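You operate a simulated robot arm through the tools that you are given. There is no shell and no other tool.

Carry out the task below with a simulated two-armed robot. There is one attempt and no reset: what you move stays moved.

JOB
Turn the current down to 2, switch the control cabinet off, set polarity to plus and switch on again.

Only the result counts: the job must be done as asked and must still hold three seconds after the hand-in. Knocking over, shifting, dropping, spilling or breaking anything else fails it.

ROBOT AND FRAMES
Two 7-joint arms with two-finger parallel grippers on one trunk that stands fixed in place. Base frame: the origin is at the foot of the trunk, x ahead of it, y to its left, z up. Units: cm, degrees, N and s.
The left shoulder is at [5, 15.8, 118.3], the right one opposite. With the tool pointing down near the work surface each hand reaches from about 18 to 66 cm from the base axis, measured 20 degrees to its own side. Payload 3.91 kg a hand.
Tool frame (each hand has its own): the origin (TCP) lies between the finger pads and is the grasp point; the fingertips stand 3 cm ahead of it; z points along the fingers, y is the line along which they close. Largest opening 11 cm; finger width 2, thickness 1; the body of the gripper, 4.8 by 11.2 cm, starts 5.5 cm behind the TCP.
Orientation is that of the tool frame in the base frame, as a unit quaternion [x, y, z, w]. With the fingers straight down and closing along the base's y, the tool's x points along the base's -x, its y along +y and its z along -z.

CONTROLS
- The arms move only by the tool arm_command. It takes "left_motion", "right_motion" or both (then of equal length, played together; a hand with none holds still); each is a list of rows, each a list of 7 numbers: the shift along the tool's x, y, z in cm, then the turn, a rotation vector about the tool's x, y, z in degrees, then the finger opening in cm, from 0 to 11. In form: [[dx, dy, dz, wx, wy, wz, gripper], ...]. A call has 1 to 20 rows; each row shifts and turns the commanded pose from where the row before left it, along the tool's axes as they then stand. Rows are played at 5 a second. More than 5 cm and 8.6 degrees between two rows, or a gripper value outside its range, and nothing of the call is played. Where a pose cannot be reached the arm comes as near as it can. A force on the tool above 40 N (or 10 N above the force at the start of the call, whichever is more), or a blocked arm, ends the call early, and 0.2 s more pass. Each finger travels about 15.3 cm/s and halts on what it meets, pressing with about 34 N; the grip force reading is that of the motor and also rises with nothing between the fingers. The clock runs only during rows and for 0.2 s after the last one: add rows that do not move to give the fingers time. The reply holds the time, the measured pose of the TCP, the force on the tool along the base axes, the opening and the grip force, in the units named above and with some noise, with the torque about the TCP (base axes, N m) and any sound that the robot's microphone picked up.
- Cameras (640 x 400 px; columns grow to the right, rows downward): "scene" is now at [12.24, 4.58, 135.96]; the picture's right is [0.48, -0.88, 0.00], its down [-0.15, -0.08, -0.98] and it looks along [0.86, 0.48, -0.18] (base axes); focal length 217 px, centre (320, 200). "left" rides on the left gripper at [7.2, -1.7, -10.3] in its tool frame; the picture's right is [0.23, 0.97, 0.00], its down [-0.76, 0.18, -0.62] and it looks along [-0.61, 0.14, 0.78] (tool axes); focal length 222 px, centre (320, 200). "right" rides on the right gripper at [7.2, 1.7, -10.3] in its tool frame; the picture's right is [-0.23, 0.97, 0.00], its down [-0.76, -0.18, -0.62] and it looks along [-0.61, -0.14, 0.78] (tool axes); focal length 222 px, centre (320, 200). There is no depth. A picture from a camera that has moved, and an enlarged one, comes with that camera's place and axes in the base frame and with its lens.
- grab_frame(camera): a new picture of that camera. It takes no simulated time.
- slide_trunk(by): slides the trunk up (or, below 0, down) by that many cm; the arms and the scene camera ride with it, the base frame stays. It gives what a move gives, with no picture.
- turn_head(pan, tilt): turns the head with the scene camera to pan (to the left, within 80 degrees either way) and tilt (down, from -29 to 69), counted from straight ahead of the robot. It gives what a move gives.
- zoom(camera, box): a new picture of the part [left, top, right, bottom] of that camera's present view, enlarged. It takes no simulated time.
- job_done(): hands the job in; it is judged then, once.

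Places have to be worked out from the pictures, the camera data and where the tool is seen. Open the grippers and draw the arms clear of the work before you hand the job in, unless the task says otherwise.

The tools are called after "Call:" as a command line: name --argument value ..., lists and objects as JSON in quotes. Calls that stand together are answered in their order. arm_command: Moves the arms, as the interface text tells. Its arguments: {"type":"object","properties":{"left_motion":{"type":"array"},"right_motion":{"type":"array"}},"required":[]} The other tools are called the same way: slide_trunk (by) moves the trunk up or down; turn_head (pan, tilt) turns the head that bears the scene camera; grab_frame (camera) takes a picture; zoom (camera, box) takes an enlarged picture of a part of a camera's view; job_done () hands the job in.

At the start:

```text
time_s: 0.0
left_position: [17.62, 21.74, 129.71]
left_tcp_rot: [0.0, 1.0, 0.0, 0.0]
left_ft_force: [0.1, 0.0, -0.7]
left_ft_torque: [-0.02, -0.01, 0.01]
left_opening: 10.97
left_gripper_force: 0.0
right_position: [27.69, 3.06, 129.8]
right_tcp_rot: [-0.001, 1.0, 0.001, 0.0]
right_ft_force: [-0.1, 0.5, 0.0]
right_ft_torque: [0.02, 0.03, -0.02]
right_opening: 11.0
right_gripper_force: 0.1
trunk travel left (down, up): [-42.5, 5.7]
head pan, tilt (commanded): [28.9, 10.1]
```

scene: 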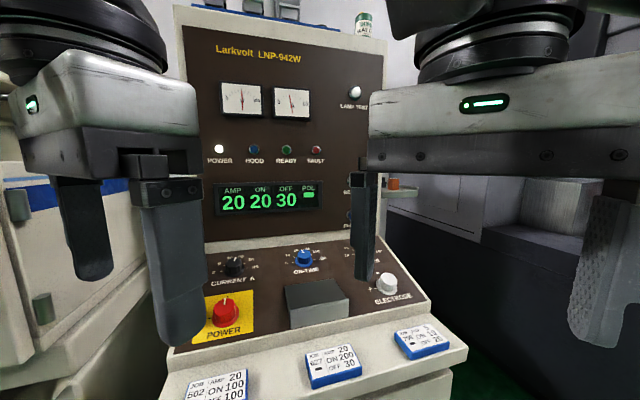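
right: 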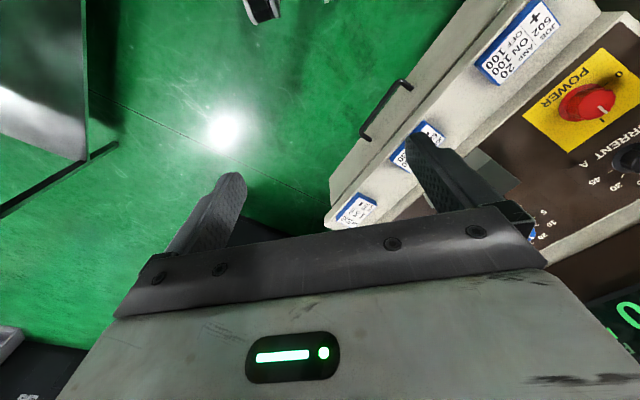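
left: 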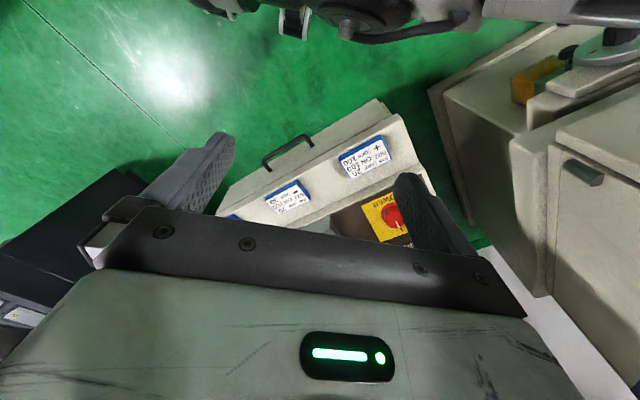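

I see a cabinet with a sloped control desk: CURRENT A, ON-TIME, another knob behind the hand, ELECTRODE, and the POWER switch. I'll zoom in on the panel areas to read them before planning.

Call:
zoom --camera "scene" --box '[180, 230, 440, 392]'

Call:
zoom --camera "scene" --box '[190, 60, 400, 220]'

Call:
zoom --camera "right" --box '[440, 0, 640, 250]'

```text
2.46 times, centred on (310, 311) of scene
camera zoom: at [12.24, 4.58, 135.96], right [0.48, -0.88, 0.0], down [-0.15, -0.08, -0.98], along [0.86, 0.48, -0.18], focal length 534 px, centre (345, -73)
```

zoom: 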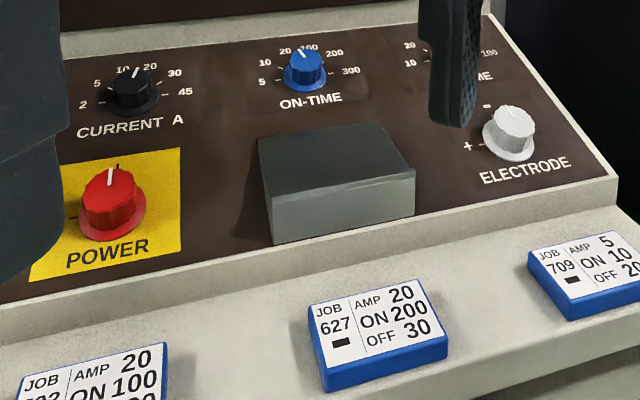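

```text
2.50 times, centred on (295, 140) of scene
camera zoom: at [12.24, 4.58, 135.96], right [0.48, -0.88, 0.0], down [-0.15, -0.08, -0.98], along [0.86, 0.48, -0.18], focal length 543 px, centre (382, 350)
```

zoom: 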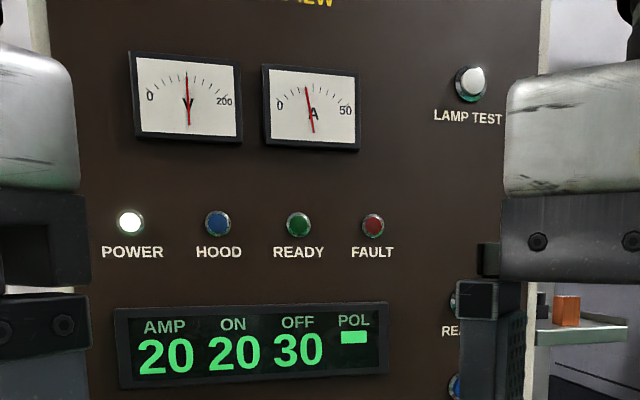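

```text
1.60 times, centred on (540, 125) of right
camera zoom: at [20.45, 4.71, 140.22], right [0.23, 0.97, 0.0], down [0.76, -0.18, 0.62], along [0.61, -0.14, -0.78], focal length 355 px, centre (-32, 320)
```

zoom: 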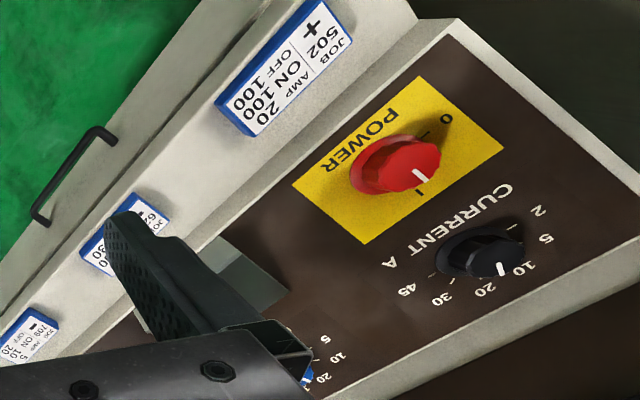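

The first triangulation puts POWER near [41, 46, 101] and CURRENT near [52, 55, 105], both on a sloped desk turned about 45° from the robot. I'll turn the head toward the desk for a better view.

Call:
turn_head --pan 38 --tilt 28

```text
time_s: 0.8
left_position: [17.47, 21.66, 129.8]
left_tcp_rot: [0.001, 1.0, 0.0, 0.0]
left_ft_force: [-0.5, -0.6, 0.7]
left_ft_torque: [0.05, 0.01, 0.01]
left_opening: 10.99
left_gripper_force: 0.1
right_position: [27.7, 3.03, 129.91]
right_tcp_rot: [-0.001, 1.0, 0.001, 0.0]
right_ft_force: [0.7, -0.1, -0.1]
right_ft_torque: [-0.03, -0.02, -0.01]
right_opening: 10.99
right_gripper_force: 0.0
trunk travel left (down, up): [-42.5, 5.7]
head pan, tilt (commanded): [38.0, 28.0]
```

The head has turned, so I'll take a new scene frame from this angle.

Call:
grab_frame --camera "scene"

Call:
grab_frame --camera "left"

```text
taken
camera scene: at [11.29, 5.7, 133.07], right [0.62, -0.79, 0.0], down [-0.37, -0.29, -0.88], along [0.7, 0.54, -0.47], focal length 217 px, centre (320, 200)
```

scene: 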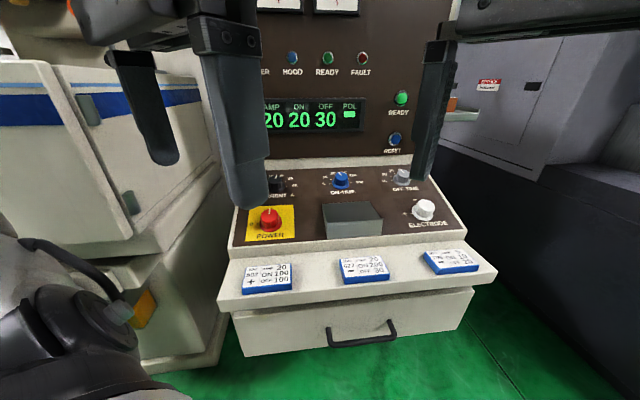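

```text
taken
camera left: at [10.32, 20.14, 140.2], right [-0.23, 0.97, 0.0], down [0.76, 0.18, 0.62], along [0.61, 0.14, -0.78], focal length 222 px, centre (320, 200)
```

left: 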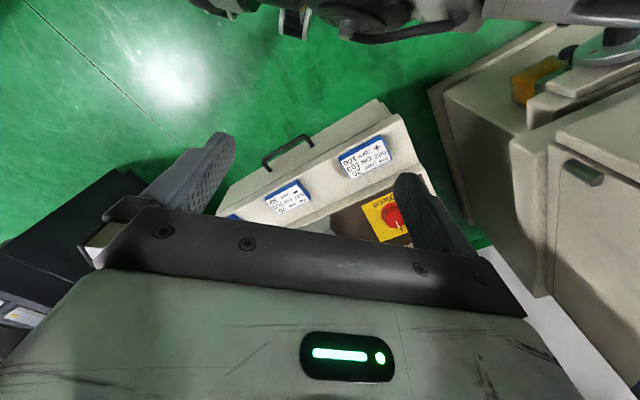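

Both hands block the desk. I'll slide the right hand 15 cm to its own side in free space, so the scene camera can see ELECTRODE and the other knobs.

Call:
arm_command --right_motion '[[0, -3, 0, 0, 0, 0, 11], [0, -4, 0, 0, 0, 0, 11], [0, -4, 0, 0, 0, 0, 11], [0, -4, 0, 0, 0, 0, 11], [0, 0, 0, 0, 0, 0, 11]]'

Call:
grab_frame --camera "scene"

Call:
grab_frame --camera "right"

```text
time_s: 2.0
left_position: [17.64, 21.68, 129.81]
left_tcp_rot: [0.0, 1.0, 0.0, 0.001]
left_ft_force: [-0.3, 0.5, 1.0]
left_ft_torque: [-0.01, 0.01, 0.01]
left_opening: 11.0
left_gripper_force: 0.0
right_position: [27.81, -12.18, 129.65]
right_tcp_rot: [-0.001, 1.0, 0.0, 0.0]
right_ft_force: [0.6, -1.0, -0.2]
right_ft_torque: [-0.04, 0.01, -0.02]
right_opening: 11.01
right_gripper_force: 0.1
trunk travel left (down, up): [-42.5, 5.7]
head pan, tilt (commanded): [38.0, 28.0]
```

```text
taken
camera scene: at [11.3, 5.74, 133.06], right [0.62, -0.79, 0.0], down [-0.37, -0.29, -0.88], along [0.7, 0.54, -0.47], focal length 217 px, centre (320, 200)
```

scene: 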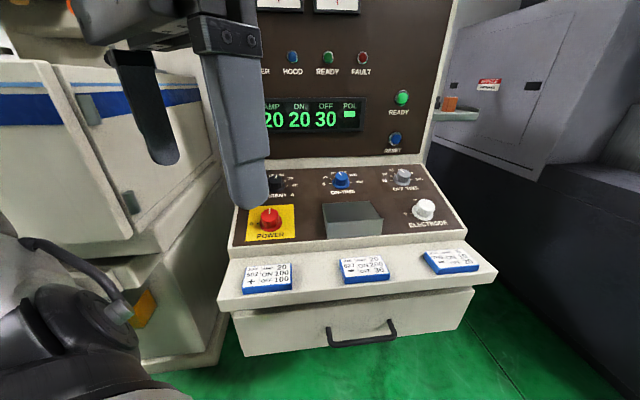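

```text
taken
camera right: at [20.58, -10.43, 140.11], right [0.23, 0.97, 0.0], down [0.76, -0.18, 0.62], along [0.61, -0.14, -0.78], focal length 222 px, centre (320, 200)
```

right: 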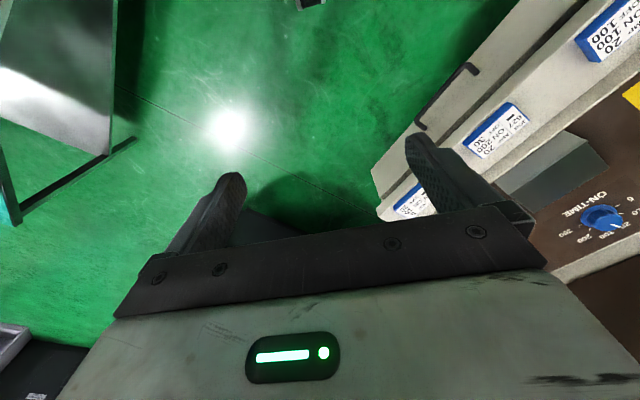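

The ON-TIME knob triangulates to about [64, 38, 107], and the desk's right-hand axis is close to [0.71, -0.70, 0]. A tall cabinet stands on the left, so I'll look that way before moving the left arm.

Call:
turn_head --pan 75 --tilt 25

Call:
grab_frame --camera "scene"

```text
time_s: 3.0
left_position: [17.5, 21.71, 129.85]
left_tcp_rot: [0.0, 1.0, 0.001, 0.0]
left_ft_force: [1.2, -0.3, 0.2]
left_ft_torque: [-0.02, 0.01, -0.02]
left_opening: 11.0
left_gripper_force: 0.1
right_position: [27.73, -12.13, 129.67]
right_tcp_rot: [0.0, 1.0, 0.001, 0.0]
right_ft_force: [-0.7, -0.4, 0.4]
right_ft_torque: [0.02, -0.01, -0.04]
right_opening: 11.01
right_gripper_force: 0.1
trunk travel left (down, up): [-42.5, 5.7]
head pan, tilt (commanded): [75.0, 25.0]
```

```text
taken
camera scene: at [6.49, 8.99, 133.54], right [0.97, -0.26, 0.0], down [-0.11, -0.41, -0.91], along [0.24, 0.88, -0.42], focal length 217 px, centre (320, 200)
```

scene: 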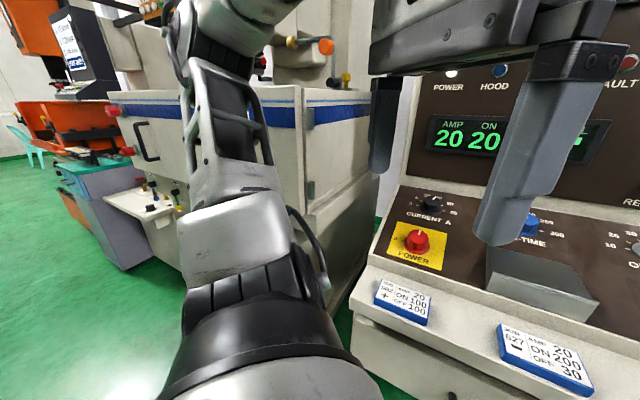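

The left tank stands well beyond the elbow, so the left hand can go straight toward the desk. I'll zoom on the POWER and CURRENT area from here.

Call:
zoom --camera "scene" --box '[360, 170, 500, 280]'

```text
3.64 times, centred on (430, 225) of scene
camera zoom: at [6.49, 8.99, 133.54], right [0.97, -0.26, 0.0], down [-0.11, -0.41, -0.91], along [0.24, 0.88, -0.42], focal length 789 px, centre (-80, 109)
```

zoom: 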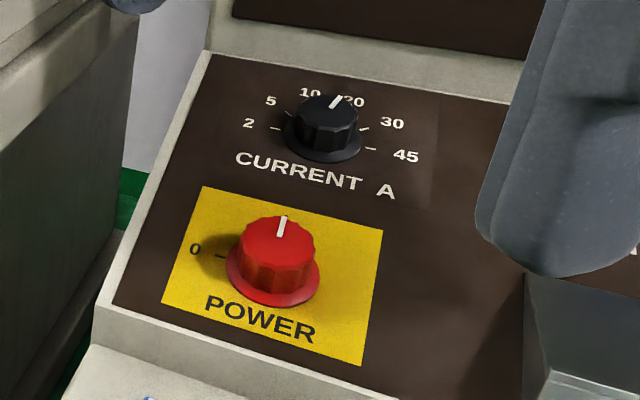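

POWER points up at I with 0 about 90° to its left, and CURRENT sits at 20 with 2 about 90° to its left. I'll yaw the left hand to face the desk and move it forward and down to a viewing spot near [32, 36, 118], well above the desk.

Call:
arm_command --left_motion '[[0, 0, 0, 0, 0, -7.33, 11], [0, 0, 0, 0, 0, -7.33, 11], [0, 0, 0, 0, 0, -7.33, 11], [0, 0, 0, 0, 0, -7.33, 11], [0, 0, 0, 0, 0, -7.33, 11], [0, 0, 0, 0, 0, -7.33, 11], [-3, 0, 1, 0, 0, 0, 11], [-4, 0, 2, 0, 0, 0, 11], [-4, 0, 2.5, 0, 0, 0, 11], [-4, 0, 2.5, 0, 0, 0, 11], [-3, 0, 2, 0, 0, 0, 11], [0, 0, 0, 0, 0, 0, 11]]'

Call:
grab_frame --camera "left"

Call:
grab_frame --camera "scene"

```text
time_s: 5.6
left_position: [30.46, 34.06, 119.78]
left_tcp_rot: [-0.374, 0.927, -0.001, 0.0]
left_ft_force: [0.2, 0.0, 0.4]
left_ft_torque: [0.0, -0.01, 0.0]
left_opening: 10.99
left_gripper_force: 0.1
right_position: [27.92, -12.03, 129.76]
right_tcp_rot: [0.0, 1.0, 0.001, 0.0]
right_ft_force: [0.1, -0.3, 0.2]
right_ft_torque: [-0.05, -0.01, -0.02]
right_opening: 11.01
right_gripper_force: 0.1
trunk travel left (down, up): [-42.5, 5.7]
head pan, tilt (commanded): [75.0, 25.0]
```

```text
taken
camera left: at [26.43, 28.0, 130.22], right [-0.84, 0.54, 0.0], down [0.43, 0.66, 0.62], along [0.34, 0.52, -0.78], focal length 222 px, centre (320, 200)
```

left: 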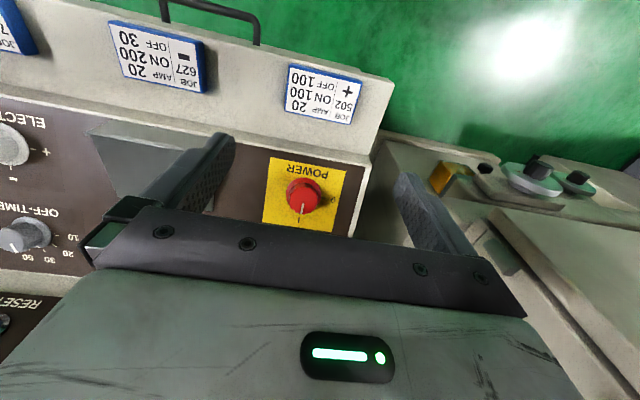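

```text
taken
camera scene: at [6.47, 8.97, 133.55], right [0.97, -0.26, 0.0], down [-0.11, -0.41, -0.91], along [0.23, 0.88, -0.42], focal length 217 px, centre (320, 200)
```

scene: 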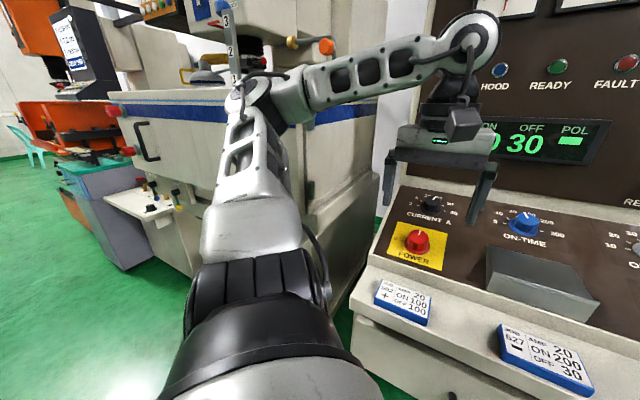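

POWER triangulates well now, at about [40.4, 44.9, 102.3]. I'll zoom both views on the yellow plate and the knobs to work out the desk plane.

Call:
zoom --camera "left" --box '[230, 130, 390, 230]'

Call:
zoom --camera "scene" --box '[360, 170, 520, 270]'

Call:
zoom --camera "left" --box '[0, 80, 160, 260]'

Call:
zoom --camera "scene" --box '[480, 180, 640, 330]'

```text
4.00 times, centred on (310, 180) of left
camera zoom: at [26.43, 28.0, 130.22], right [-0.84, 0.54, 0.0], down [0.43, 0.66, 0.62], along [0.34, 0.52, -0.78], focal length 888 px, centre (360, 280)
```

zoom: 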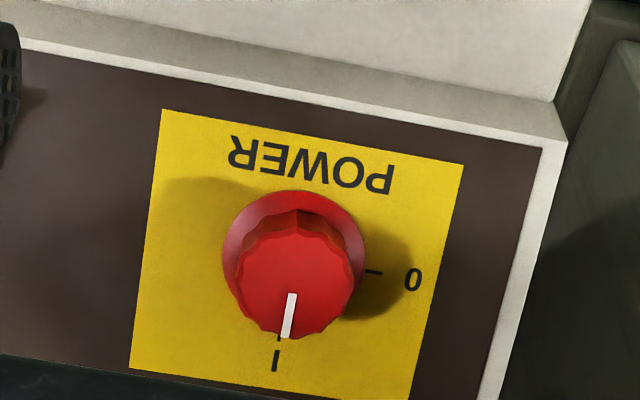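

```text
4.00 times, centred on (440, 220) of scene
camera zoom: at [6.47, 8.97, 133.55], right [0.97, -0.26, 0.0], down [-0.11, -0.41, -0.91], along [0.23, 0.88, -0.42], focal length 868 px, centre (-160, 120)
```

zoom: 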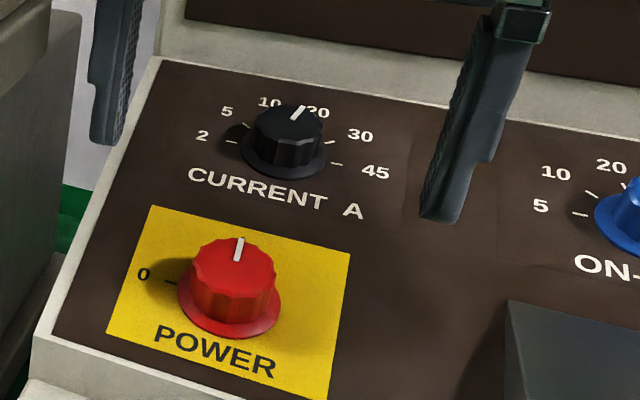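

```text
2.22 times, centred on (80, 170) of left
camera zoom: at [26.43, 28.0, 130.22], right [-0.84, 0.54, 0.0], down [0.43, 0.66, 0.62], along [0.34, 0.52, -0.78], focal length 494 px, centre (853, 267)
```

zoom: 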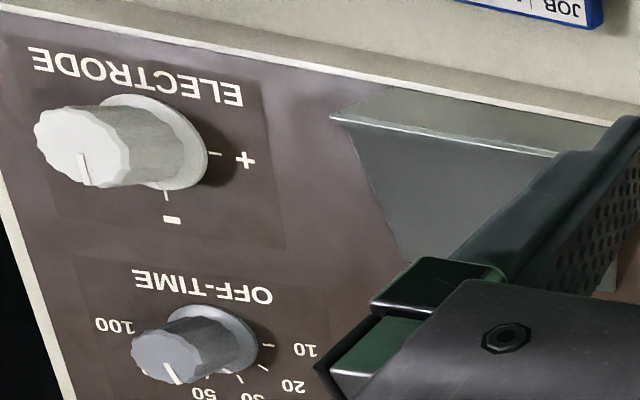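

```text
2.67 times, centred on (560, 255) of scene
camera zoom: at [6.47, 8.97, 133.55], right [0.97, -0.26, 0.0], down [-0.11, -0.41, -0.91], along [0.23, 0.88, -0.42], focal length 579 px, centre (-320, 53)
```

zoom: 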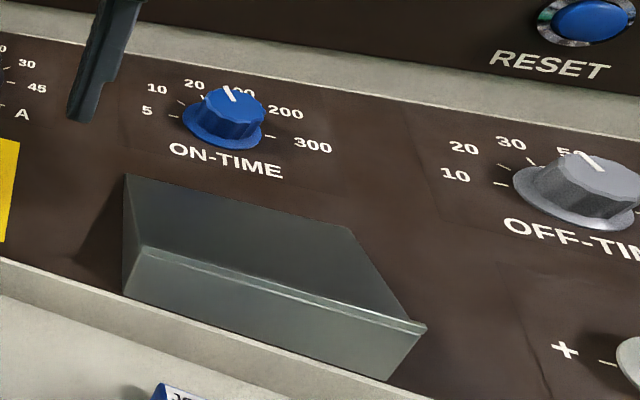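

The yellow plate's corners put the desk at about 20° slope, with right axis r≈[0.707, -0.707, 0] and normal n≈[-0.24, -0.24, 0.94]. The knob bases come out at POWER [40.7, 45.1, 101.3], CURRENT [50.5, 53.2, 105.9] and ELECTRODE [70.5, 15.4, 101.3]. I'll tilt the left tool onto the desk normal and hover about 15 cm above CURRENT to look again.

Call:
arm_command --left_motion '[[0, 0, 0, 0, -6.67, -0.4, 11], [0, 0, 0, 0, -6.67, -0.4, 11], [0, 0, 0, 0, -6.67, -0.4, 11], [-2.5, 0, 0, 0, 0, 0, 11], [-3.5, 0, 1, 0, 0, 0, 11], [-3.5, -0.2, 1.5, 0, 0, 0, 11], [-3.5, -0.2, 1.5, 0, 0, 0, 11], [-3.5, -0.2, 1.5, 0, 0, 0, 11], [-2.75, 0, 1, 0, 0, 0, 11], [-2, 0, 1, 0, 0, 0, 11], [0, 0, 0, 0, 0, 0, 11]]'

Call:
grab_frame --camera "left"

Call:
grab_frame --camera "scene"

```text
time_s: 8.0
left_position: [46.78, 49.81, 120.04]
left_tcp_rot: [-0.379, 0.909, 0.065, 0.161]
left_ft_force: [-0.6, -0.4, 0.5]
left_ft_torque: [0.0, 0.01, -0.01]
left_opening: 10.99
left_gripper_force: 0.1
right_position: [27.86, -12.2, 129.65]
right_tcp_rot: [-0.001, 1.0, 0.001, 0.0]
right_ft_force: [1.1, -0.5, 0.1]
right_ft_torque: [-0.01, -0.01, -0.01]
right_opening: 10.99
right_gripper_force: 0.0
trunk travel left (down, up): [-42.5, 5.7]
head pan, tilt (commanded): [75.0, 25.0]
```

```text
taken
camera left: at [40.69, 41.41, 127.34], right [-0.84, 0.54, -0.08], down [0.23, 0.48, 0.85], along [0.49, 0.69, -0.53], focal length 222 px, centre (320, 200)
```

left: 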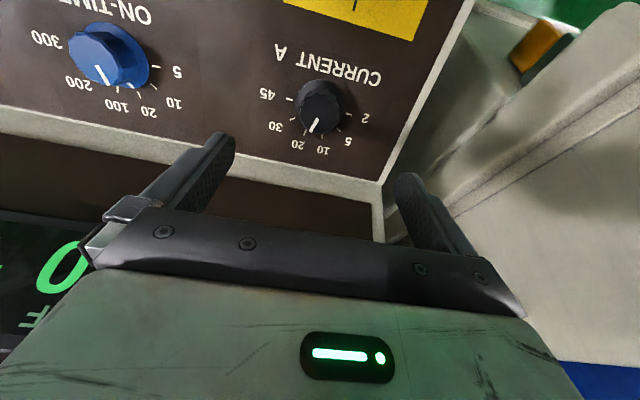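

```text
taken
camera scene: at [6.47, 8.98, 133.54], right [0.97, -0.26, 0.0], down [-0.11, -0.41, -0.91], along [0.23, 0.88, -0.42], focal length 217 px, centre (320, 200)
```

scene: 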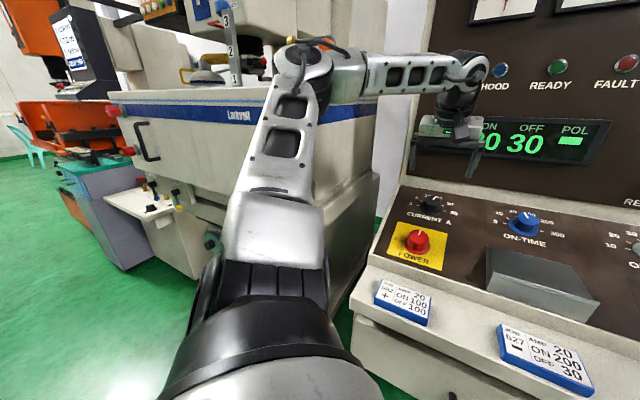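

The hover is good and the CURRENT knob shows between and beyond the fingers. I'll zoom in to refine its position.

Call:
zoom --camera "left" --box '[240, 20, 400, 180]'

Call:
zoom --camera "scene" --box '[380, 100, 520, 240]'

```text
2.50 times, centred on (320, 100) of left
camera zoom: at [40.69, 41.41, 127.34], right [-0.84, 0.54, -0.08], down [0.23, 0.48, 0.85], along [0.49, 0.69, -0.53], focal length 555 px, centre (320, 450)
```

zoom: 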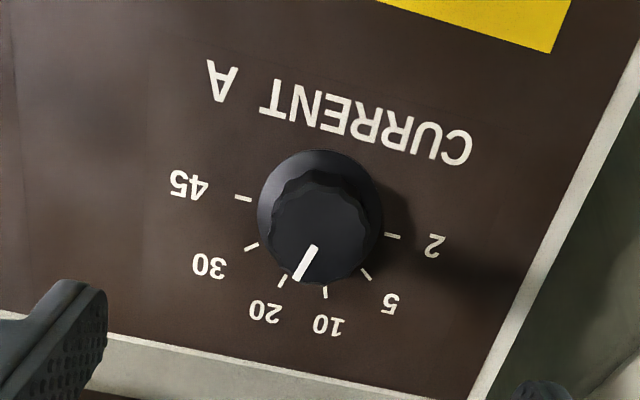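

```text
2.86 times, centred on (450, 170) of scene
camera zoom: at [6.47, 8.98, 133.54], right [0.97, -0.26, 0.0], down [-0.11, -0.41, -0.91], along [0.23, 0.88, -0.42], focal length 620 px, centre (-51, 286)
```

zoom: 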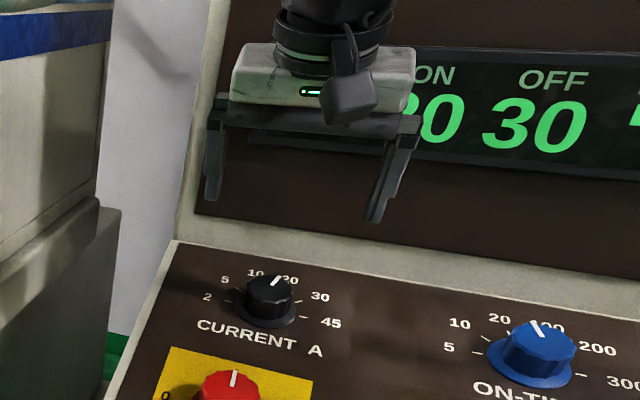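

The refined estimate puts the CURRENT knob base at [50.4, 53.25, 105.9], so the TCP is already within 0.2 cm of its axis and 15 cm above. The scale steps are about 36°, so 20→2 is about -108°. I'll test the wrist range at the hover first by turning to -54° and checking the pose.

Call:
arm_command --left_motion '[[0, 0, 0, 0, 0, -7.7, 11], [0, 0, 0, 0, 0, -7.7, 11], [0, 0, 0, 0, 0, -7.7, 11], [0, 0, 0, 0, 0, -7.7, 11], [0, 0, 0, 0, 0, -7.7, 11], [0, 0, 0, 0, 0, -7.7, 11], [0, 0, 0, 0, 0, -7.7, 11], [0, 0, 0, 0, 0, 0, 11]]'

Call:
grab_frame --camera "scene"

```text
time_s: 9.8
left_position: [46.8, 49.69, 120.06]
left_tcp_rot: [0.75, -0.639, 0.016, -0.172]
left_ft_force: [-0.9, 0.1, 0.3]
left_ft_torque: [-0.03, 0.0, 0.04]
left_opening: 10.99
left_gripper_force: 0.0
right_position: [27.68, -12.14, 129.69]
right_tcp_rot: [0.0, 1.0, 0.001, 0.0]
right_ft_force: [-0.5, 0.3, -0.3]
right_ft_torque: [0.02, 0.01, -0.02]
right_opening: 10.99
right_gripper_force: 0.1
trunk travel left (down, up): [-42.5, 5.7]
head pan, tilt (commanded): [75.0, 25.0]
```

```text
taken
camera scene: at [6.49, 8.99, 133.54], right [0.97, -0.26, 0.0], down [-0.11, -0.41, -0.91], along [0.23, 0.88, -0.42], focal length 217 px, centre (320, 200)
```

scene: 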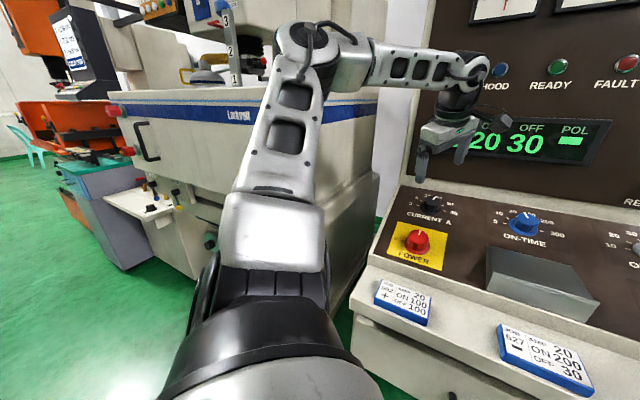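

The wrist reached -54° cleanly. Now I'll turn it to +54°, the start of the grip, which leaves the whole -108° turn ahead.

Call:
arm_command --left_motion '[[0, 0, 0, 0, 0, 7.7, 11], [0, 0, 0, 0, 0, 7.7, 11], [0, 0, 0, 0, 0, 7.7, 11], [0, 0, 0, 0, 0, 7.7, 11], [0, 0, 0, 0, 0, 7.7, 11], [0, 0, 0, 0, 0, 7.7, 11], [0, 0, 0, 0, 0, 7.7, 11], [0, 0, 0, 0, 0, 7.7, 11], [0, 0, 0, 0, 0, 7.7, 11], [0, 0, 0, 0, 0, 7.7, 11], [0, 0, 0, 0, 0, 7.7, 11], [0, 0, 0, 0, 0, 7.7, 11], [0, 0, 0, 0, 0, 7.7, 11], [0, 0, 0, 0, 0, 7.7, 11], [0, 0, 0, 0, 0, 0, 11]]'

Call:
grab_frame --camera "left"

Call:
grab_frame --camera "scene"

```text
time_s: 13.0
left_position: [46.78, 49.67, 119.96]
left_tcp_rot: [-0.024, 0.985, 0.118, 0.127]
left_ft_force: [0.1, 0.4, -0.5]
left_ft_torque: [-0.01, 0.03, 0.01]
left_opening: 11.0
left_gripper_force: 0.0
left hand out of reach, approached as far as the arm can: row 13, 14
right_position: [27.72, -12.12, 129.7]
right_tcp_rot: [-0.001, 1.0, 0.001, 0.0]
right_ft_force: [0.0, 0.8, -0.8]
right_ft_torque: [0.01, 0.01, 0.0]
right_opening: 10.99
right_gripper_force: 0.0
trunk travel left (down, up): [-42.5, 5.7]
head pan, tilt (commanded): [75.0, 25.0]
```

```text
taken
camera left: at [37.44, 45.62, 127.52], right [-0.29, 0.94, 0.16], down [0.57, 0.04, 0.82], along [0.77, 0.34, -0.55], focal length 222 px, centre (320, 200)
```

left: 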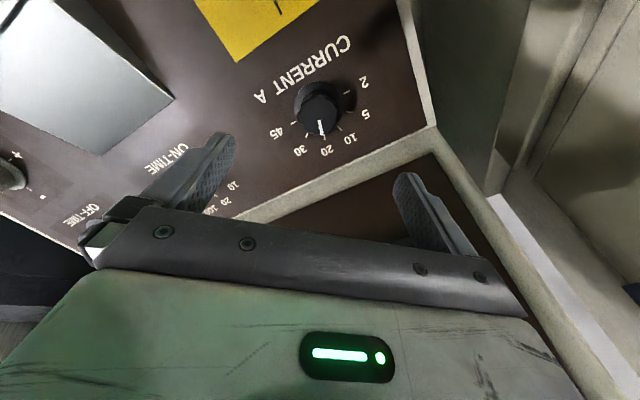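

```text
taken
camera scene: at [6.48, 8.99, 133.54], right [0.97, -0.26, 0.0], down [-0.11, -0.41, -0.91], along [0.23, 0.88, -0.42], focal length 217 px, centre (320, 200)
```

scene: 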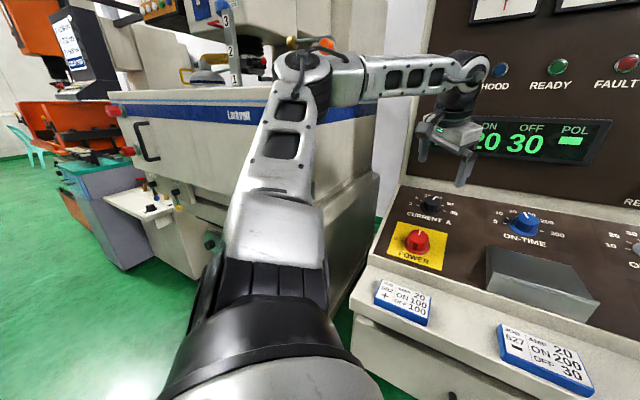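

The wrist stopped near +42°, the limit on that side. I'll back off 18° and see where the commanded pose stands.

Call:
arm_command --left_motion '[[0, 0, 0, 0, 0, -6, 11], [0, 0, 0, 0, 0, -6, 11], [0, 0, 0, 0, 0, -6, 11], [0, 0, 0, 0, 0, 0, 11]]'

Call:
grab_frame --camera "left"

```text
time_s: 14.0
left_position: [46.83, 49.56, 120.0]
left_tcp_rot: [-0.178, 0.969, 0.097, 0.143]
left_ft_force: [-0.4, -1.0, 0.2]
left_ft_torque: [-0.03, 0.01, 0.0]
left_opening: 11.01
left_gripper_force: 0.0
right_position: [27.94, -12.07, 129.72]
right_tcp_rot: [0.0, 1.0, 0.001, 0.0]
right_ft_force: [0.3, -1.1, -0.7]
right_ft_torque: [0.01, 0.0, 0.0]
right_opening: 10.99
right_gripper_force: 0.0
trunk travel left (down, up): [-42.5, 5.7]
head pan, tilt (commanded): [75.0, 25.0]
```

```text
taken
camera left: at [38.45, 43.51, 127.33], right [-0.57, 0.82, 0.06], down [0.46, 0.26, 0.85], along [0.68, 0.51, -0.53], focal length 222 px, centre (320, 200)
```

left: 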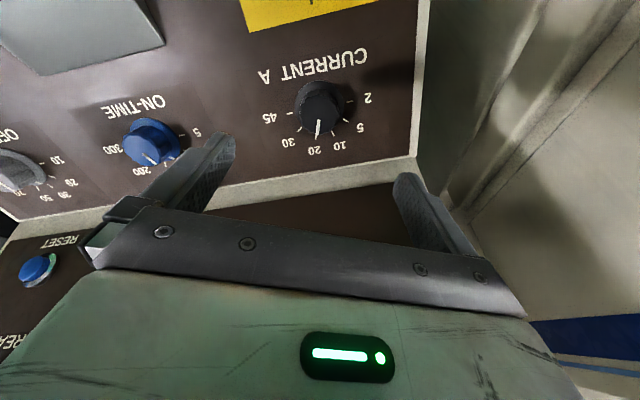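

The commanded yaw is now about +24°, with the knob axis within 0.1 cm of the tool axis and 15 cm below. I'll descend 10.9 cm with the fingers open 8 cm, which leaves the tips about 1 cm above the desk.

Call:
arm_command --left_motion '[[0, 0, 2, 0, 0, 0, 8], [0, 0, 3, 0, 0, 0, 8], [0, 0, 3, 0, 0, 0, 8], [0, 0, 1.5, 0, 0, 0, 8], [0, 0, 0.9, 0, 0, 0, 8], [0, 0, 0.5, 0, 0, 0, 8], [0, 0, 0, 0, 0, 0, 8], [0, 0, 0, 0, 0, 0, 8]]'

Call:
grab_frame --camera "left"

Call:
zoom --camera "scene" --box '[380, 100, 520, 240]'

```text
time_s: 15.8
left_position: [49.58, 52.25, 109.75]
left_tcp_rot: [-0.178, 0.969, 0.098, 0.144]
left_ft_force: [0.1, -0.3, -0.9]
left_ft_torque: [0.0, -0.02, 0.02]
left_opening: 8.01
left_gripper_force: 0.0
right_position: [27.91, -12.13, 129.65]
right_tcp_rot: [0.0, 1.0, 0.001, 0.0]
right_ft_force: [-0.2, -0.3, 0.2]
right_ft_torque: [0.0, 0.01, 0.0]
right_opening: 11.03
right_gripper_force: 0.1
trunk travel left (down, up): [-42.5, 5.7]
head pan, tilt (commanded): [75.0, 25.0]
```

```text
taken
camera left: at [41.1, 46.07, 117.04], right [-0.57, 0.82, 0.06], down [0.46, 0.25, 0.85], along [0.68, 0.51, -0.53], focal length 222 px, centre (320, 200)
```

left: 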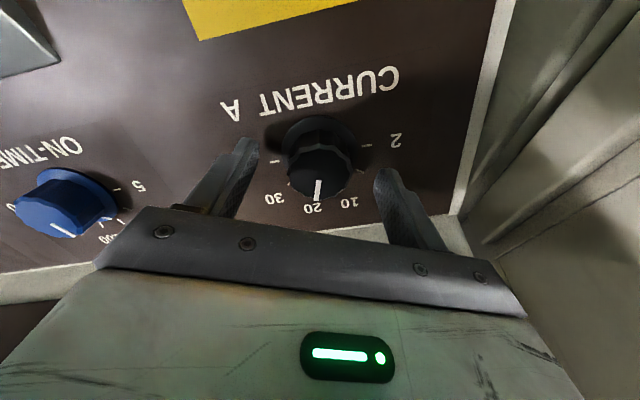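

```text
2.86 times, centred on (450, 170) of scene
camera zoom: at [6.49, 8.99, 133.54], right [0.97, -0.26, 0.0], down [-0.11, -0.41, -0.91], along [0.23, 0.88, -0.42], focal length 620 px, centre (-51, 286)
```

zoom: 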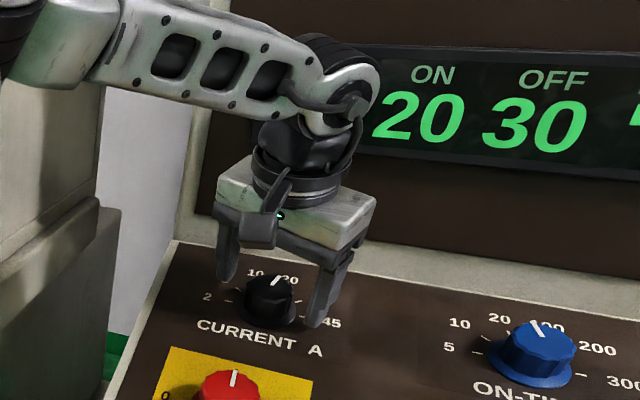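

The fingers straddle the CURRENT knob nicely, so I'll close on it now and read the grip.

Call:
arm_command --left_motion '[[0, 0, 0, 0, 0, 0, 6], [0, 0, 0, 0, 0, 0, 4], [0, 0, 0, 0, 0, 0, 2], [0, 0, 0, 0, 0, 0, 2], [0, 0, 0, 0, 0, 0, 2]]'

Call:
grab_frame --camera "left"

```text
time_s: 17.0
left_position: [49.44, 52.21, 109.75]
left_tcp_rot: [-0.177, 0.969, 0.097, 0.144]
left_ft_force: [-0.4, -3.2, -2.3]
left_ft_torque: [-0.03, -0.35, -0.11]
left_opening: 3.95
left_gripper_force: 45.3
right_position: [27.93, -12.22, 129.64]
right_tcp_rot: [0.001, 1.0, 0.001, -0.001]
right_ft_force: [-0.3, 0.5, 0.4]
right_ft_torque: [0.01, 0.01, 0.02]
right_opening: 10.99
right_gripper_force: 0.0
trunk travel left (down, up): [-42.5, 5.7]
head pan, tilt (commanded): [75.0, 25.0]
```

```text
taken
camera left: at [41.12, 46.03, 117.04], right [-0.57, 0.82, 0.06], down [0.46, 0.25, 0.85], along [0.68, 0.51, -0.53], focal length 222 px, centre (320, 200)
```

left: 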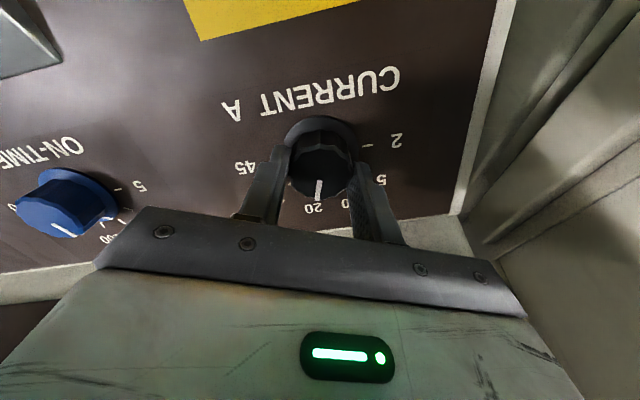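

The grip holds at 3.95 cm with little side force. I'll turn the first step, -36°, and look at the display and the forces.

Call:
arm_command --left_motion '[[0, 0, 0, 0, 0, -6, 2], [0, 0, 0, 0, 0, -6, 2], [0, 0, 0, 0, 0, -6, 2], [0, 0, 0, 0, 0, -6, 2], [0, 0, 0, 0, 0, -6, 2], [0, 0, 0, 0, 0, -6, 2], [0, 0, 0, 0, 0, 0, 2]]'

Call:
grab_frame --camera "left"

Call:
grab_frame --camera "scene"

```text
time_s: 18.6
left_position: [49.42, 52.33, 109.8]
left_tcp_rot: [-0.469, 0.866, 0.048, 0.167]
left_ft_force: [-4.6, -6.9, -4.0]
left_ft_torque: [0.37, -0.34, -0.01]
left_opening: 3.94
left_gripper_force: 45.2
right_position: [27.75, -12.19, 129.77]
right_tcp_rot: [0.001, 1.0, 0.001, -0.001]
right_ft_force: [-0.6, 1.5, 0.6]
right_ft_torque: [-0.01, 0.01, -0.02]
right_opening: 11.03
right_gripper_force: 0.0
trunk travel left (down, up): [-42.5, 5.7]
head pan, tilt (commanded): [75.0, 25.0]
```

```text
taken
camera left: at [44.69, 43.21, 117.25], right [-0.92, 0.36, -0.15], down [0.09, 0.56, 0.83], along [0.38, 0.75, -0.54], focal length 222 px, centre (320, 200)
```

left: 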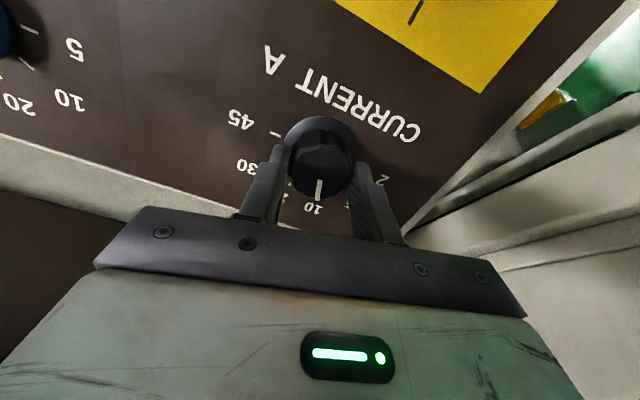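

```text
taken
camera scene: at [6.45, 8.93, 133.55], right [0.97, -0.26, 0.0], down [-0.11, -0.41, -0.91], along [0.23, 0.88, -0.42], focal length 217 px, centre (320, 200)
```

scene: 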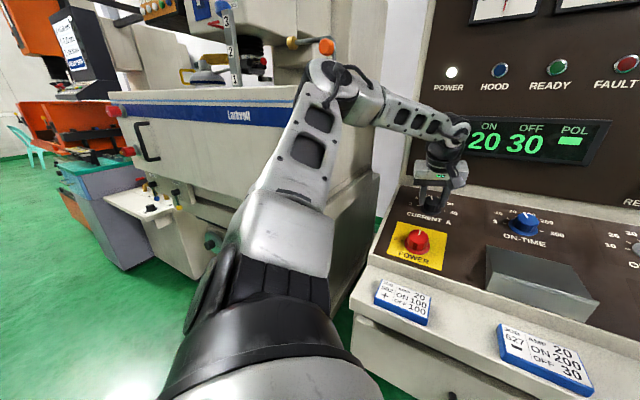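

The knob follows the hand, with its pointer now at 10. I'll turn another -36° toward 5.

Call:
arm_command --left_motion '[[0, 0, 0, 0, 0, -6, 2], [0, 0, 0, 0, 0, -6, 2], [0, 0, 0, 0, 0, -6, 2], [0, 0, 0, 0, 0, -6, 2], [0, 0, 0, 0, 0, -6, 2], [0, 0, 0, 0, 0, -6, 2], [0, 0, 0, 0, 0, 0, 2]]'

Call:
grab_frame --camera "left"

```text
time_s: 20.2
left_position: [49.24, 52.36, 109.77]
left_tcp_rot: [0.714, -0.679, 0.006, -0.173]
left_ft_force: [-11.2, -8.2, -7.1]
left_ft_torque: [0.45, 0.14, 0.14]
left_opening: 3.94
left_gripper_force: 45.2
right_position: [27.83, -12.09, 129.71]
right_tcp_rot: [0.0, 1.0, 0.001, 0.001]
right_ft_force: [1.2, 0.1, -0.4]
right_ft_torque: [0.01, -0.02, -0.02]
right_opening: 10.98
right_gripper_force: 0.0
trunk travel left (down, up): [-42.5, 5.7]
head pan, tilt (commanded): [75.0, 25.0]
```

```text
taken
camera left: at [49.1, 42.95, 118.33], right [-0.92, -0.24, -0.3], down [-0.38, 0.59, 0.71], along [0.0, 0.77, -0.63], focal length 222 px, centre (320, 200)
```

left: 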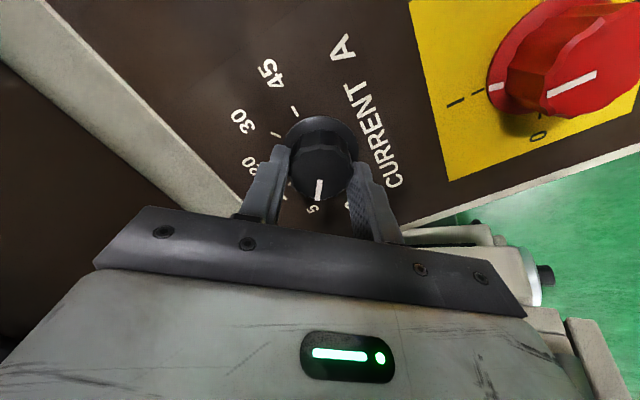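

The pointer is now at 5, and the side force is moderate at 14 N. I'll turn the last -36° toward 2.

Call:
arm_command --left_motion '[[0, 0, 0, 0, 0, -6, 2], [0, 0, 0, 0, 0, -6, 2], [0, 0, 0, 0, 0, -6, 2], [0, 0, 0, 0, 0, -6, 2], [0, 0, 0, 0, 0, -6, 2], [0, 0, 0, 0, 0, -6, 2], [0, 0, 0, 0, 0, 0, 2]]'

Call:
grab_frame --camera "left"

Call:
grab_frame --camera "scene"

```text
time_s: 21.8
left_position: [49.33, 52.28, 109.81]
left_tcp_rot: [0.888, -0.426, 0.058, -0.162]
left_ft_force: [-17.3, -7.9, -11.9]
left_ft_torque: [-0.77, -0.04, -0.94]
left_opening: 3.94
left_gripper_force: 44.5
right_position: [27.68, -12.21, 129.81]
right_tcp_rot: [0.0, 1.0, 0.001, 0.001]
right_ft_force: [-0.3, 0.0, 0.6]
right_ft_torque: [-0.06, -0.02, 0.02]
right_opening: 11.0
right_gripper_force: 0.0
trunk travel left (down, up): [-42.5, 5.7]
head pan, tilt (commanded): [75.0, 25.0]
```

```text
taken
camera left: at [52.65, 45.32, 119.84], right [-0.58, -0.75, -0.34], down [-0.76, 0.34, 0.55], along [-0.3, 0.57, -0.76], focal length 222 px, centre (320, 200)
```

left: 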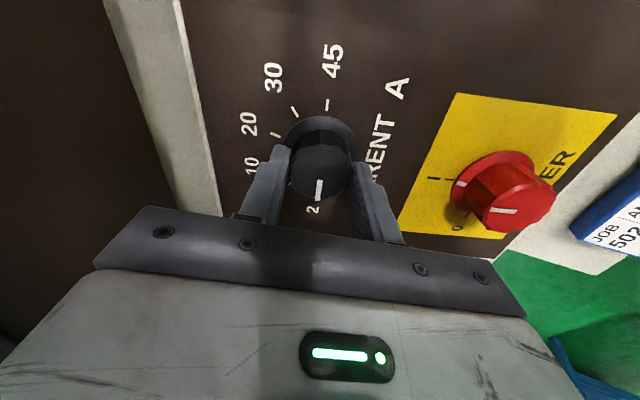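

```text
taken
camera scene: at [6.35, 8.99, 133.55], right [0.97, -0.26, 0.0], down [-0.11, -0.41, -0.91], along [0.24, 0.88, -0.42], focal length 217 px, centre (320, 200)
```

scene: 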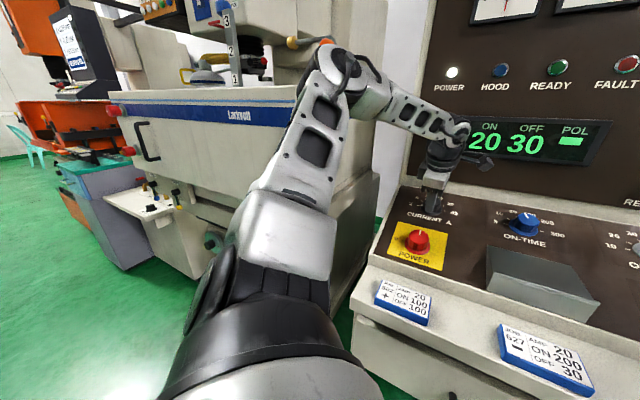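

The pointer now sits at 2. I'll open the fingers and retreat along the tool axis to check that it stays there.

Call:
arm_command --left_motion '[[0, 0, 0, 0, 0, 1, 4.5], [0, 0, 0, 0, 0, 0, 8], [0, 0, 0, 0, 0, 0, 8], [0, 0, 0, 0, 0, 0, 8], [0, 0, -2, 0, 0, 0, 8], [0, 0, -4, 0, 0, 0, 8], [0, 0, -4, 0, 0, 0, 8], [0, 0, -1, 0, 0, 0, 8], [0, 0, 0, 0, 0, 0, 8]]'

Call:
grab_frame --camera "left"

Call:
turn_head --pan 50 --tilt 15

Call:
grab_frame --camera "scene"

```text
time_s: 23.8
left_position: [46.85, 49.65, 120.25]
left_tcp_rot: [0.884, -0.433, 0.058, -0.165]
left_ft_force: [0.3, 0.2, 0.2]
left_ft_torque: [0.01, 0.01, 0.02]
left_opening: 7.99
left_gripper_force: 0.0
right_position: [27.84, -12.13, 129.73]
right_tcp_rot: [0.001, 1.0, 0.001, 0.0]
right_ft_force: [-0.1, -0.3, -0.2]
right_ft_torque: [-0.02, 0.02, -0.03]
right_opening: 11.0
right_gripper_force: 0.1
trunk travel left (down, up): [-42.5, 5.7]
head pan, tilt (commanded): [75.0, 25.0]
```

```text
taken
camera left: at [50.06, 42.61, 130.26], right [-0.59, -0.73, -0.34], down [-0.76, 0.35, 0.56], along [-0.29, 0.58, -0.76], focal length 222 px, centre (320, 200)
```

left: 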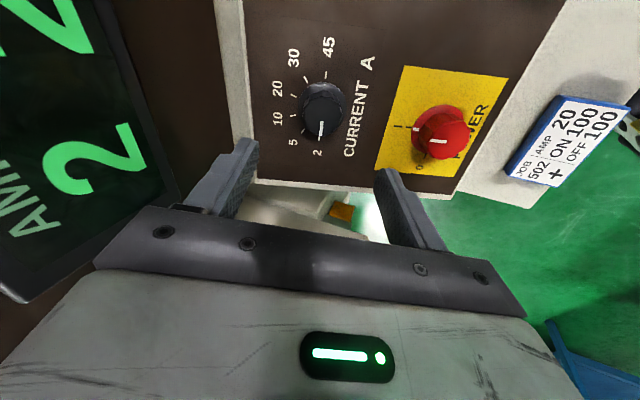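

```text
time_s: 24.7
left_position: [46.9, 49.74, 120.21]
left_tcp_rot: [0.884, -0.434, 0.057, -0.164]
left_ft_force: [0.4, 0.4, -0.1]
left_ft_torque: [0.0, 0.0, 0.02]
left_opening: 7.97
left_gripper_force: 0.1
right_position: [27.81, -12.0, 129.64]
right_tcp_rot: [0.001, 1.0, 0.001, 0.0]
right_ft_force: [-0.4, 0.2, 0.0]
right_ft_torque: [0.02, 0.0, -0.02]
right_opening: 11.0
right_gripper_force: 0.1
trunk travel left (down, up): [-42.5, 5.7]
head pan, tilt (commanded): [50.0, 15.0]
```

```text
taken
camera scene: at [10.1, 7.25, 135.16], right [0.77, -0.64, 0.0], down [-0.17, -0.2, -0.97], along [0.62, 0.74, -0.26], focal length 217 px, centre (320, 200)
```

scene: 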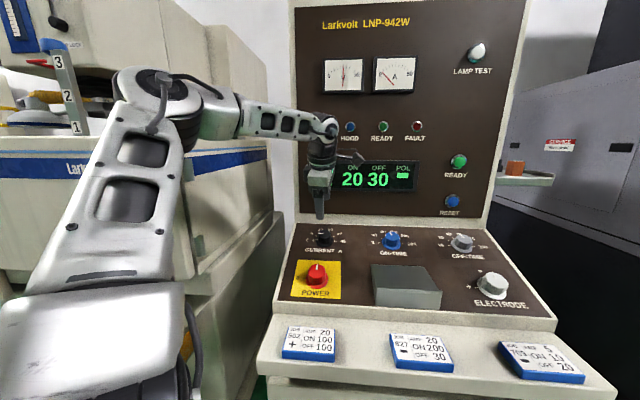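

The AMP display now reads 2, so the current is done. Next I'll rotate the left hand back to about +24° and shift it over the POWER knob at the same height.

Call:
arm_command --left_motion '[[0, 0, 0, 0, 0, 7.6, 8], [0, 0, 0, 0, 0, 7.6, 8], [0, 0, 0, 0, 0, 7.6, 8], [0, 0, 0, 0, 0, 7.6, 8], [0, 0, 0, 0, 0, 7.6, 8], [0, 0, 0, 0, 0, 7.6, 8], [0, 0, 0, 0, 0, 7.6, 8], [0, 0, 0, 0, 0, 7.6, 8], [0, 0, 0, 0, 0, 7.6, 8], [0, 0, 0, 0, 0, 7.6, 8], [0, 0, 0, 0, 0, 7.6, 8], [0, 0, 0, 0, 0, 7.6, 8], [0, 0, 0, 0, 0, 7.6, 8], [0, 0, 0, 0, 0, 7.6, 8], [3.19, -1.08, 0, 0, 0, 0, 8], [3.19, -1.08, 0, 0, 0, 0, 8], [3.19, -1.08, 0, 0, 0, 0, 8], [3.19, -1.08, 0, 0, 0, 0, 8], [0, 0, 0, 0, 0, 0, 8]]'

Call:
grab_frame --camera "left"

Call:
grab_frame --camera "scene"

```text
time_s: 28.7
left_position: [37.06, 41.66, 115.56]
left_tcp_rot: [-0.183, 0.968, 0.097, 0.143]
left_ft_force: [0.0, -0.2, -0.4]
left_ft_torque: [0.04, 0.01, 0.02]
left_opening: 7.98
left_gripper_force: 0.1
right_position: [27.91, -12.06, 129.83]
right_tcp_rot: [-0.001, 1.0, 0.0, 0.0]
right_ft_force: [-0.3, -1.0, -0.5]
right_ft_torque: [0.02, 0.0, -0.04]
right_opening: 10.99
right_gripper_force: 0.2
trunk travel left (down, up): [-42.5, 5.7]
head pan, tilt (commanded): [50.0, 15.0]
```

```text
taken
camera left: at [28.75, 35.37, 122.83], right [-0.57, 0.82, 0.06], down [0.46, 0.26, 0.85], along [0.68, 0.52, -0.53], focal length 222 px, centre (320, 200)
```

left: 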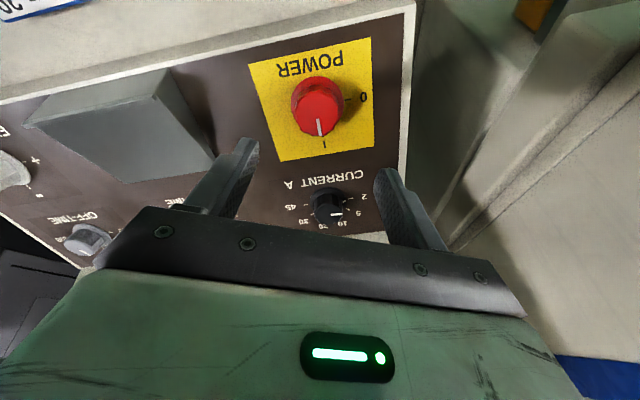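

```text
taken
camera scene: at [10.11, 7.25, 135.16], right [0.77, -0.64, 0.0], down [-0.17, -0.2, -0.97], along [0.62, 0.74, -0.26], focal length 217 px, centre (320, 200)
```

scene: 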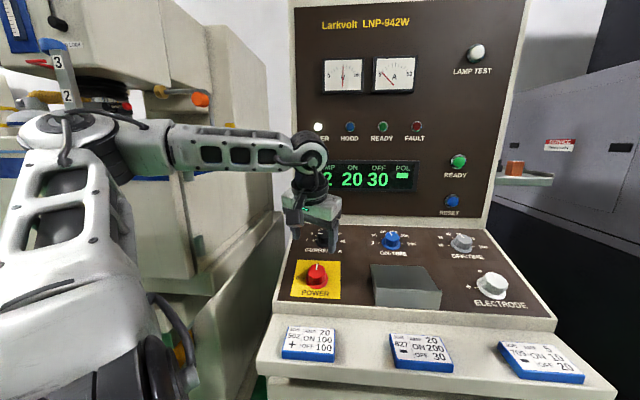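

The display confirms 2 / 20 / 30. I'll zoom in on the POWER knob to refine the alignment before descending.

Call:
zoom --camera "left" --box '[240, 20, 400, 180]'

```text
2.50 times, centred on (320, 100) of left
camera zoom: at [28.75, 35.37, 122.83], right [-0.57, 0.82, 0.06], down [0.46, 0.26, 0.85], along [0.68, 0.52, -0.53], focal length 555 px, centre (320, 450)
```

zoom: 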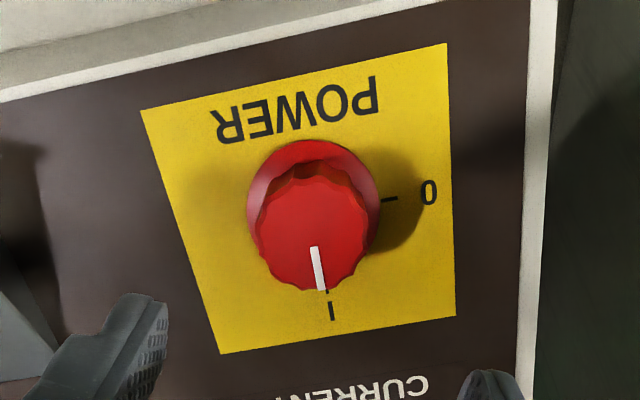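

The knob axis is about 0.2 cm in x and -0.3 cm in y off the tool axis. I'll correct that and descend 11 cm around the POWER knob.

Call:
arm_command --left_motion '[[0.2, -0.3, 1.5, 0, 0, 0, 8], [0, 0, 3, 0, 0, 0, 8], [0, 0, 3, 0, 0, 0, 8], [0, 0, 2, 0, 0, 0, 8], [0, 0, 1, 0, 0, 0, 8], [0, 0, 0.5, 0, 0, 0, 8], [0, 0, 0, 0, 0, 0, 8], [0, 0, 0, 0, 0, 0, 8]]'

Call:
grab_frame --camera "left"

Call:
zoom --camera "scene" --box '[240, 160, 400, 320]'

```text
time_s: 30.5
left_position: [39.68, 43.87, 105.21]
left_tcp_rot: [-0.183, 0.968, 0.096, 0.143]
left_ft_force: [-0.1, 0.0, 0.2]
left_ft_torque: [0.0, 0.02, -0.02]
left_opening: 7.96
left_gripper_force: 0.1
right_position: [27.86, -12.12, 129.82]
right_tcp_rot: [0.0, 1.0, 0.001, 0.001]
right_ft_force: [-0.3, -0.3, 0.1]
right_ft_torque: [0.04, 0.01, 0.03]
right_opening: 10.99
right_gripper_force: 0.1
trunk travel left (down, up): [-42.5, 5.7]
head pan, tilt (commanded): [50.0, 15.0]
```

```text
taken
camera left: at [31.35, 37.63, 112.43], right [-0.57, 0.82, 0.06], down [0.46, 0.26, 0.85], along [0.68, 0.51, -0.53], focal length 222 px, centre (320, 200)
```

left: 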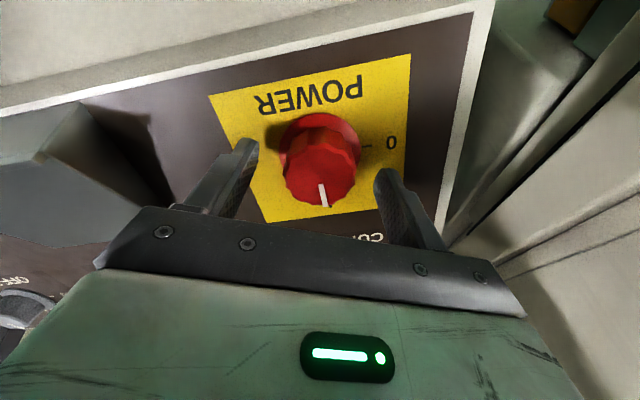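

```text
2.50 times, centred on (320, 240) of scene
camera zoom: at [10.1, 7.25, 135.17], right [0.77, -0.64, 0.0], down [-0.17, -0.2, -0.97], along [0.62, 0.74, -0.26], focal length 543 px, centre (320, 100)
```

zoom: 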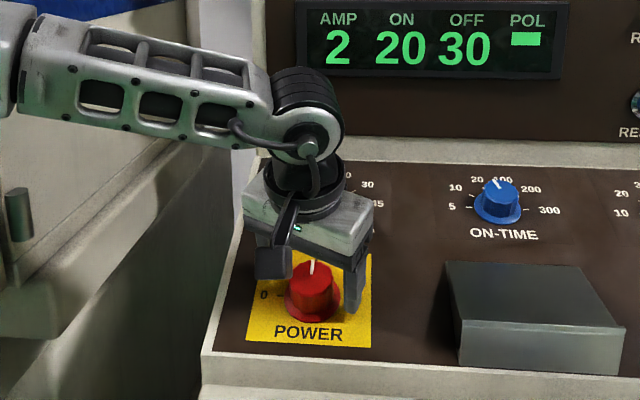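

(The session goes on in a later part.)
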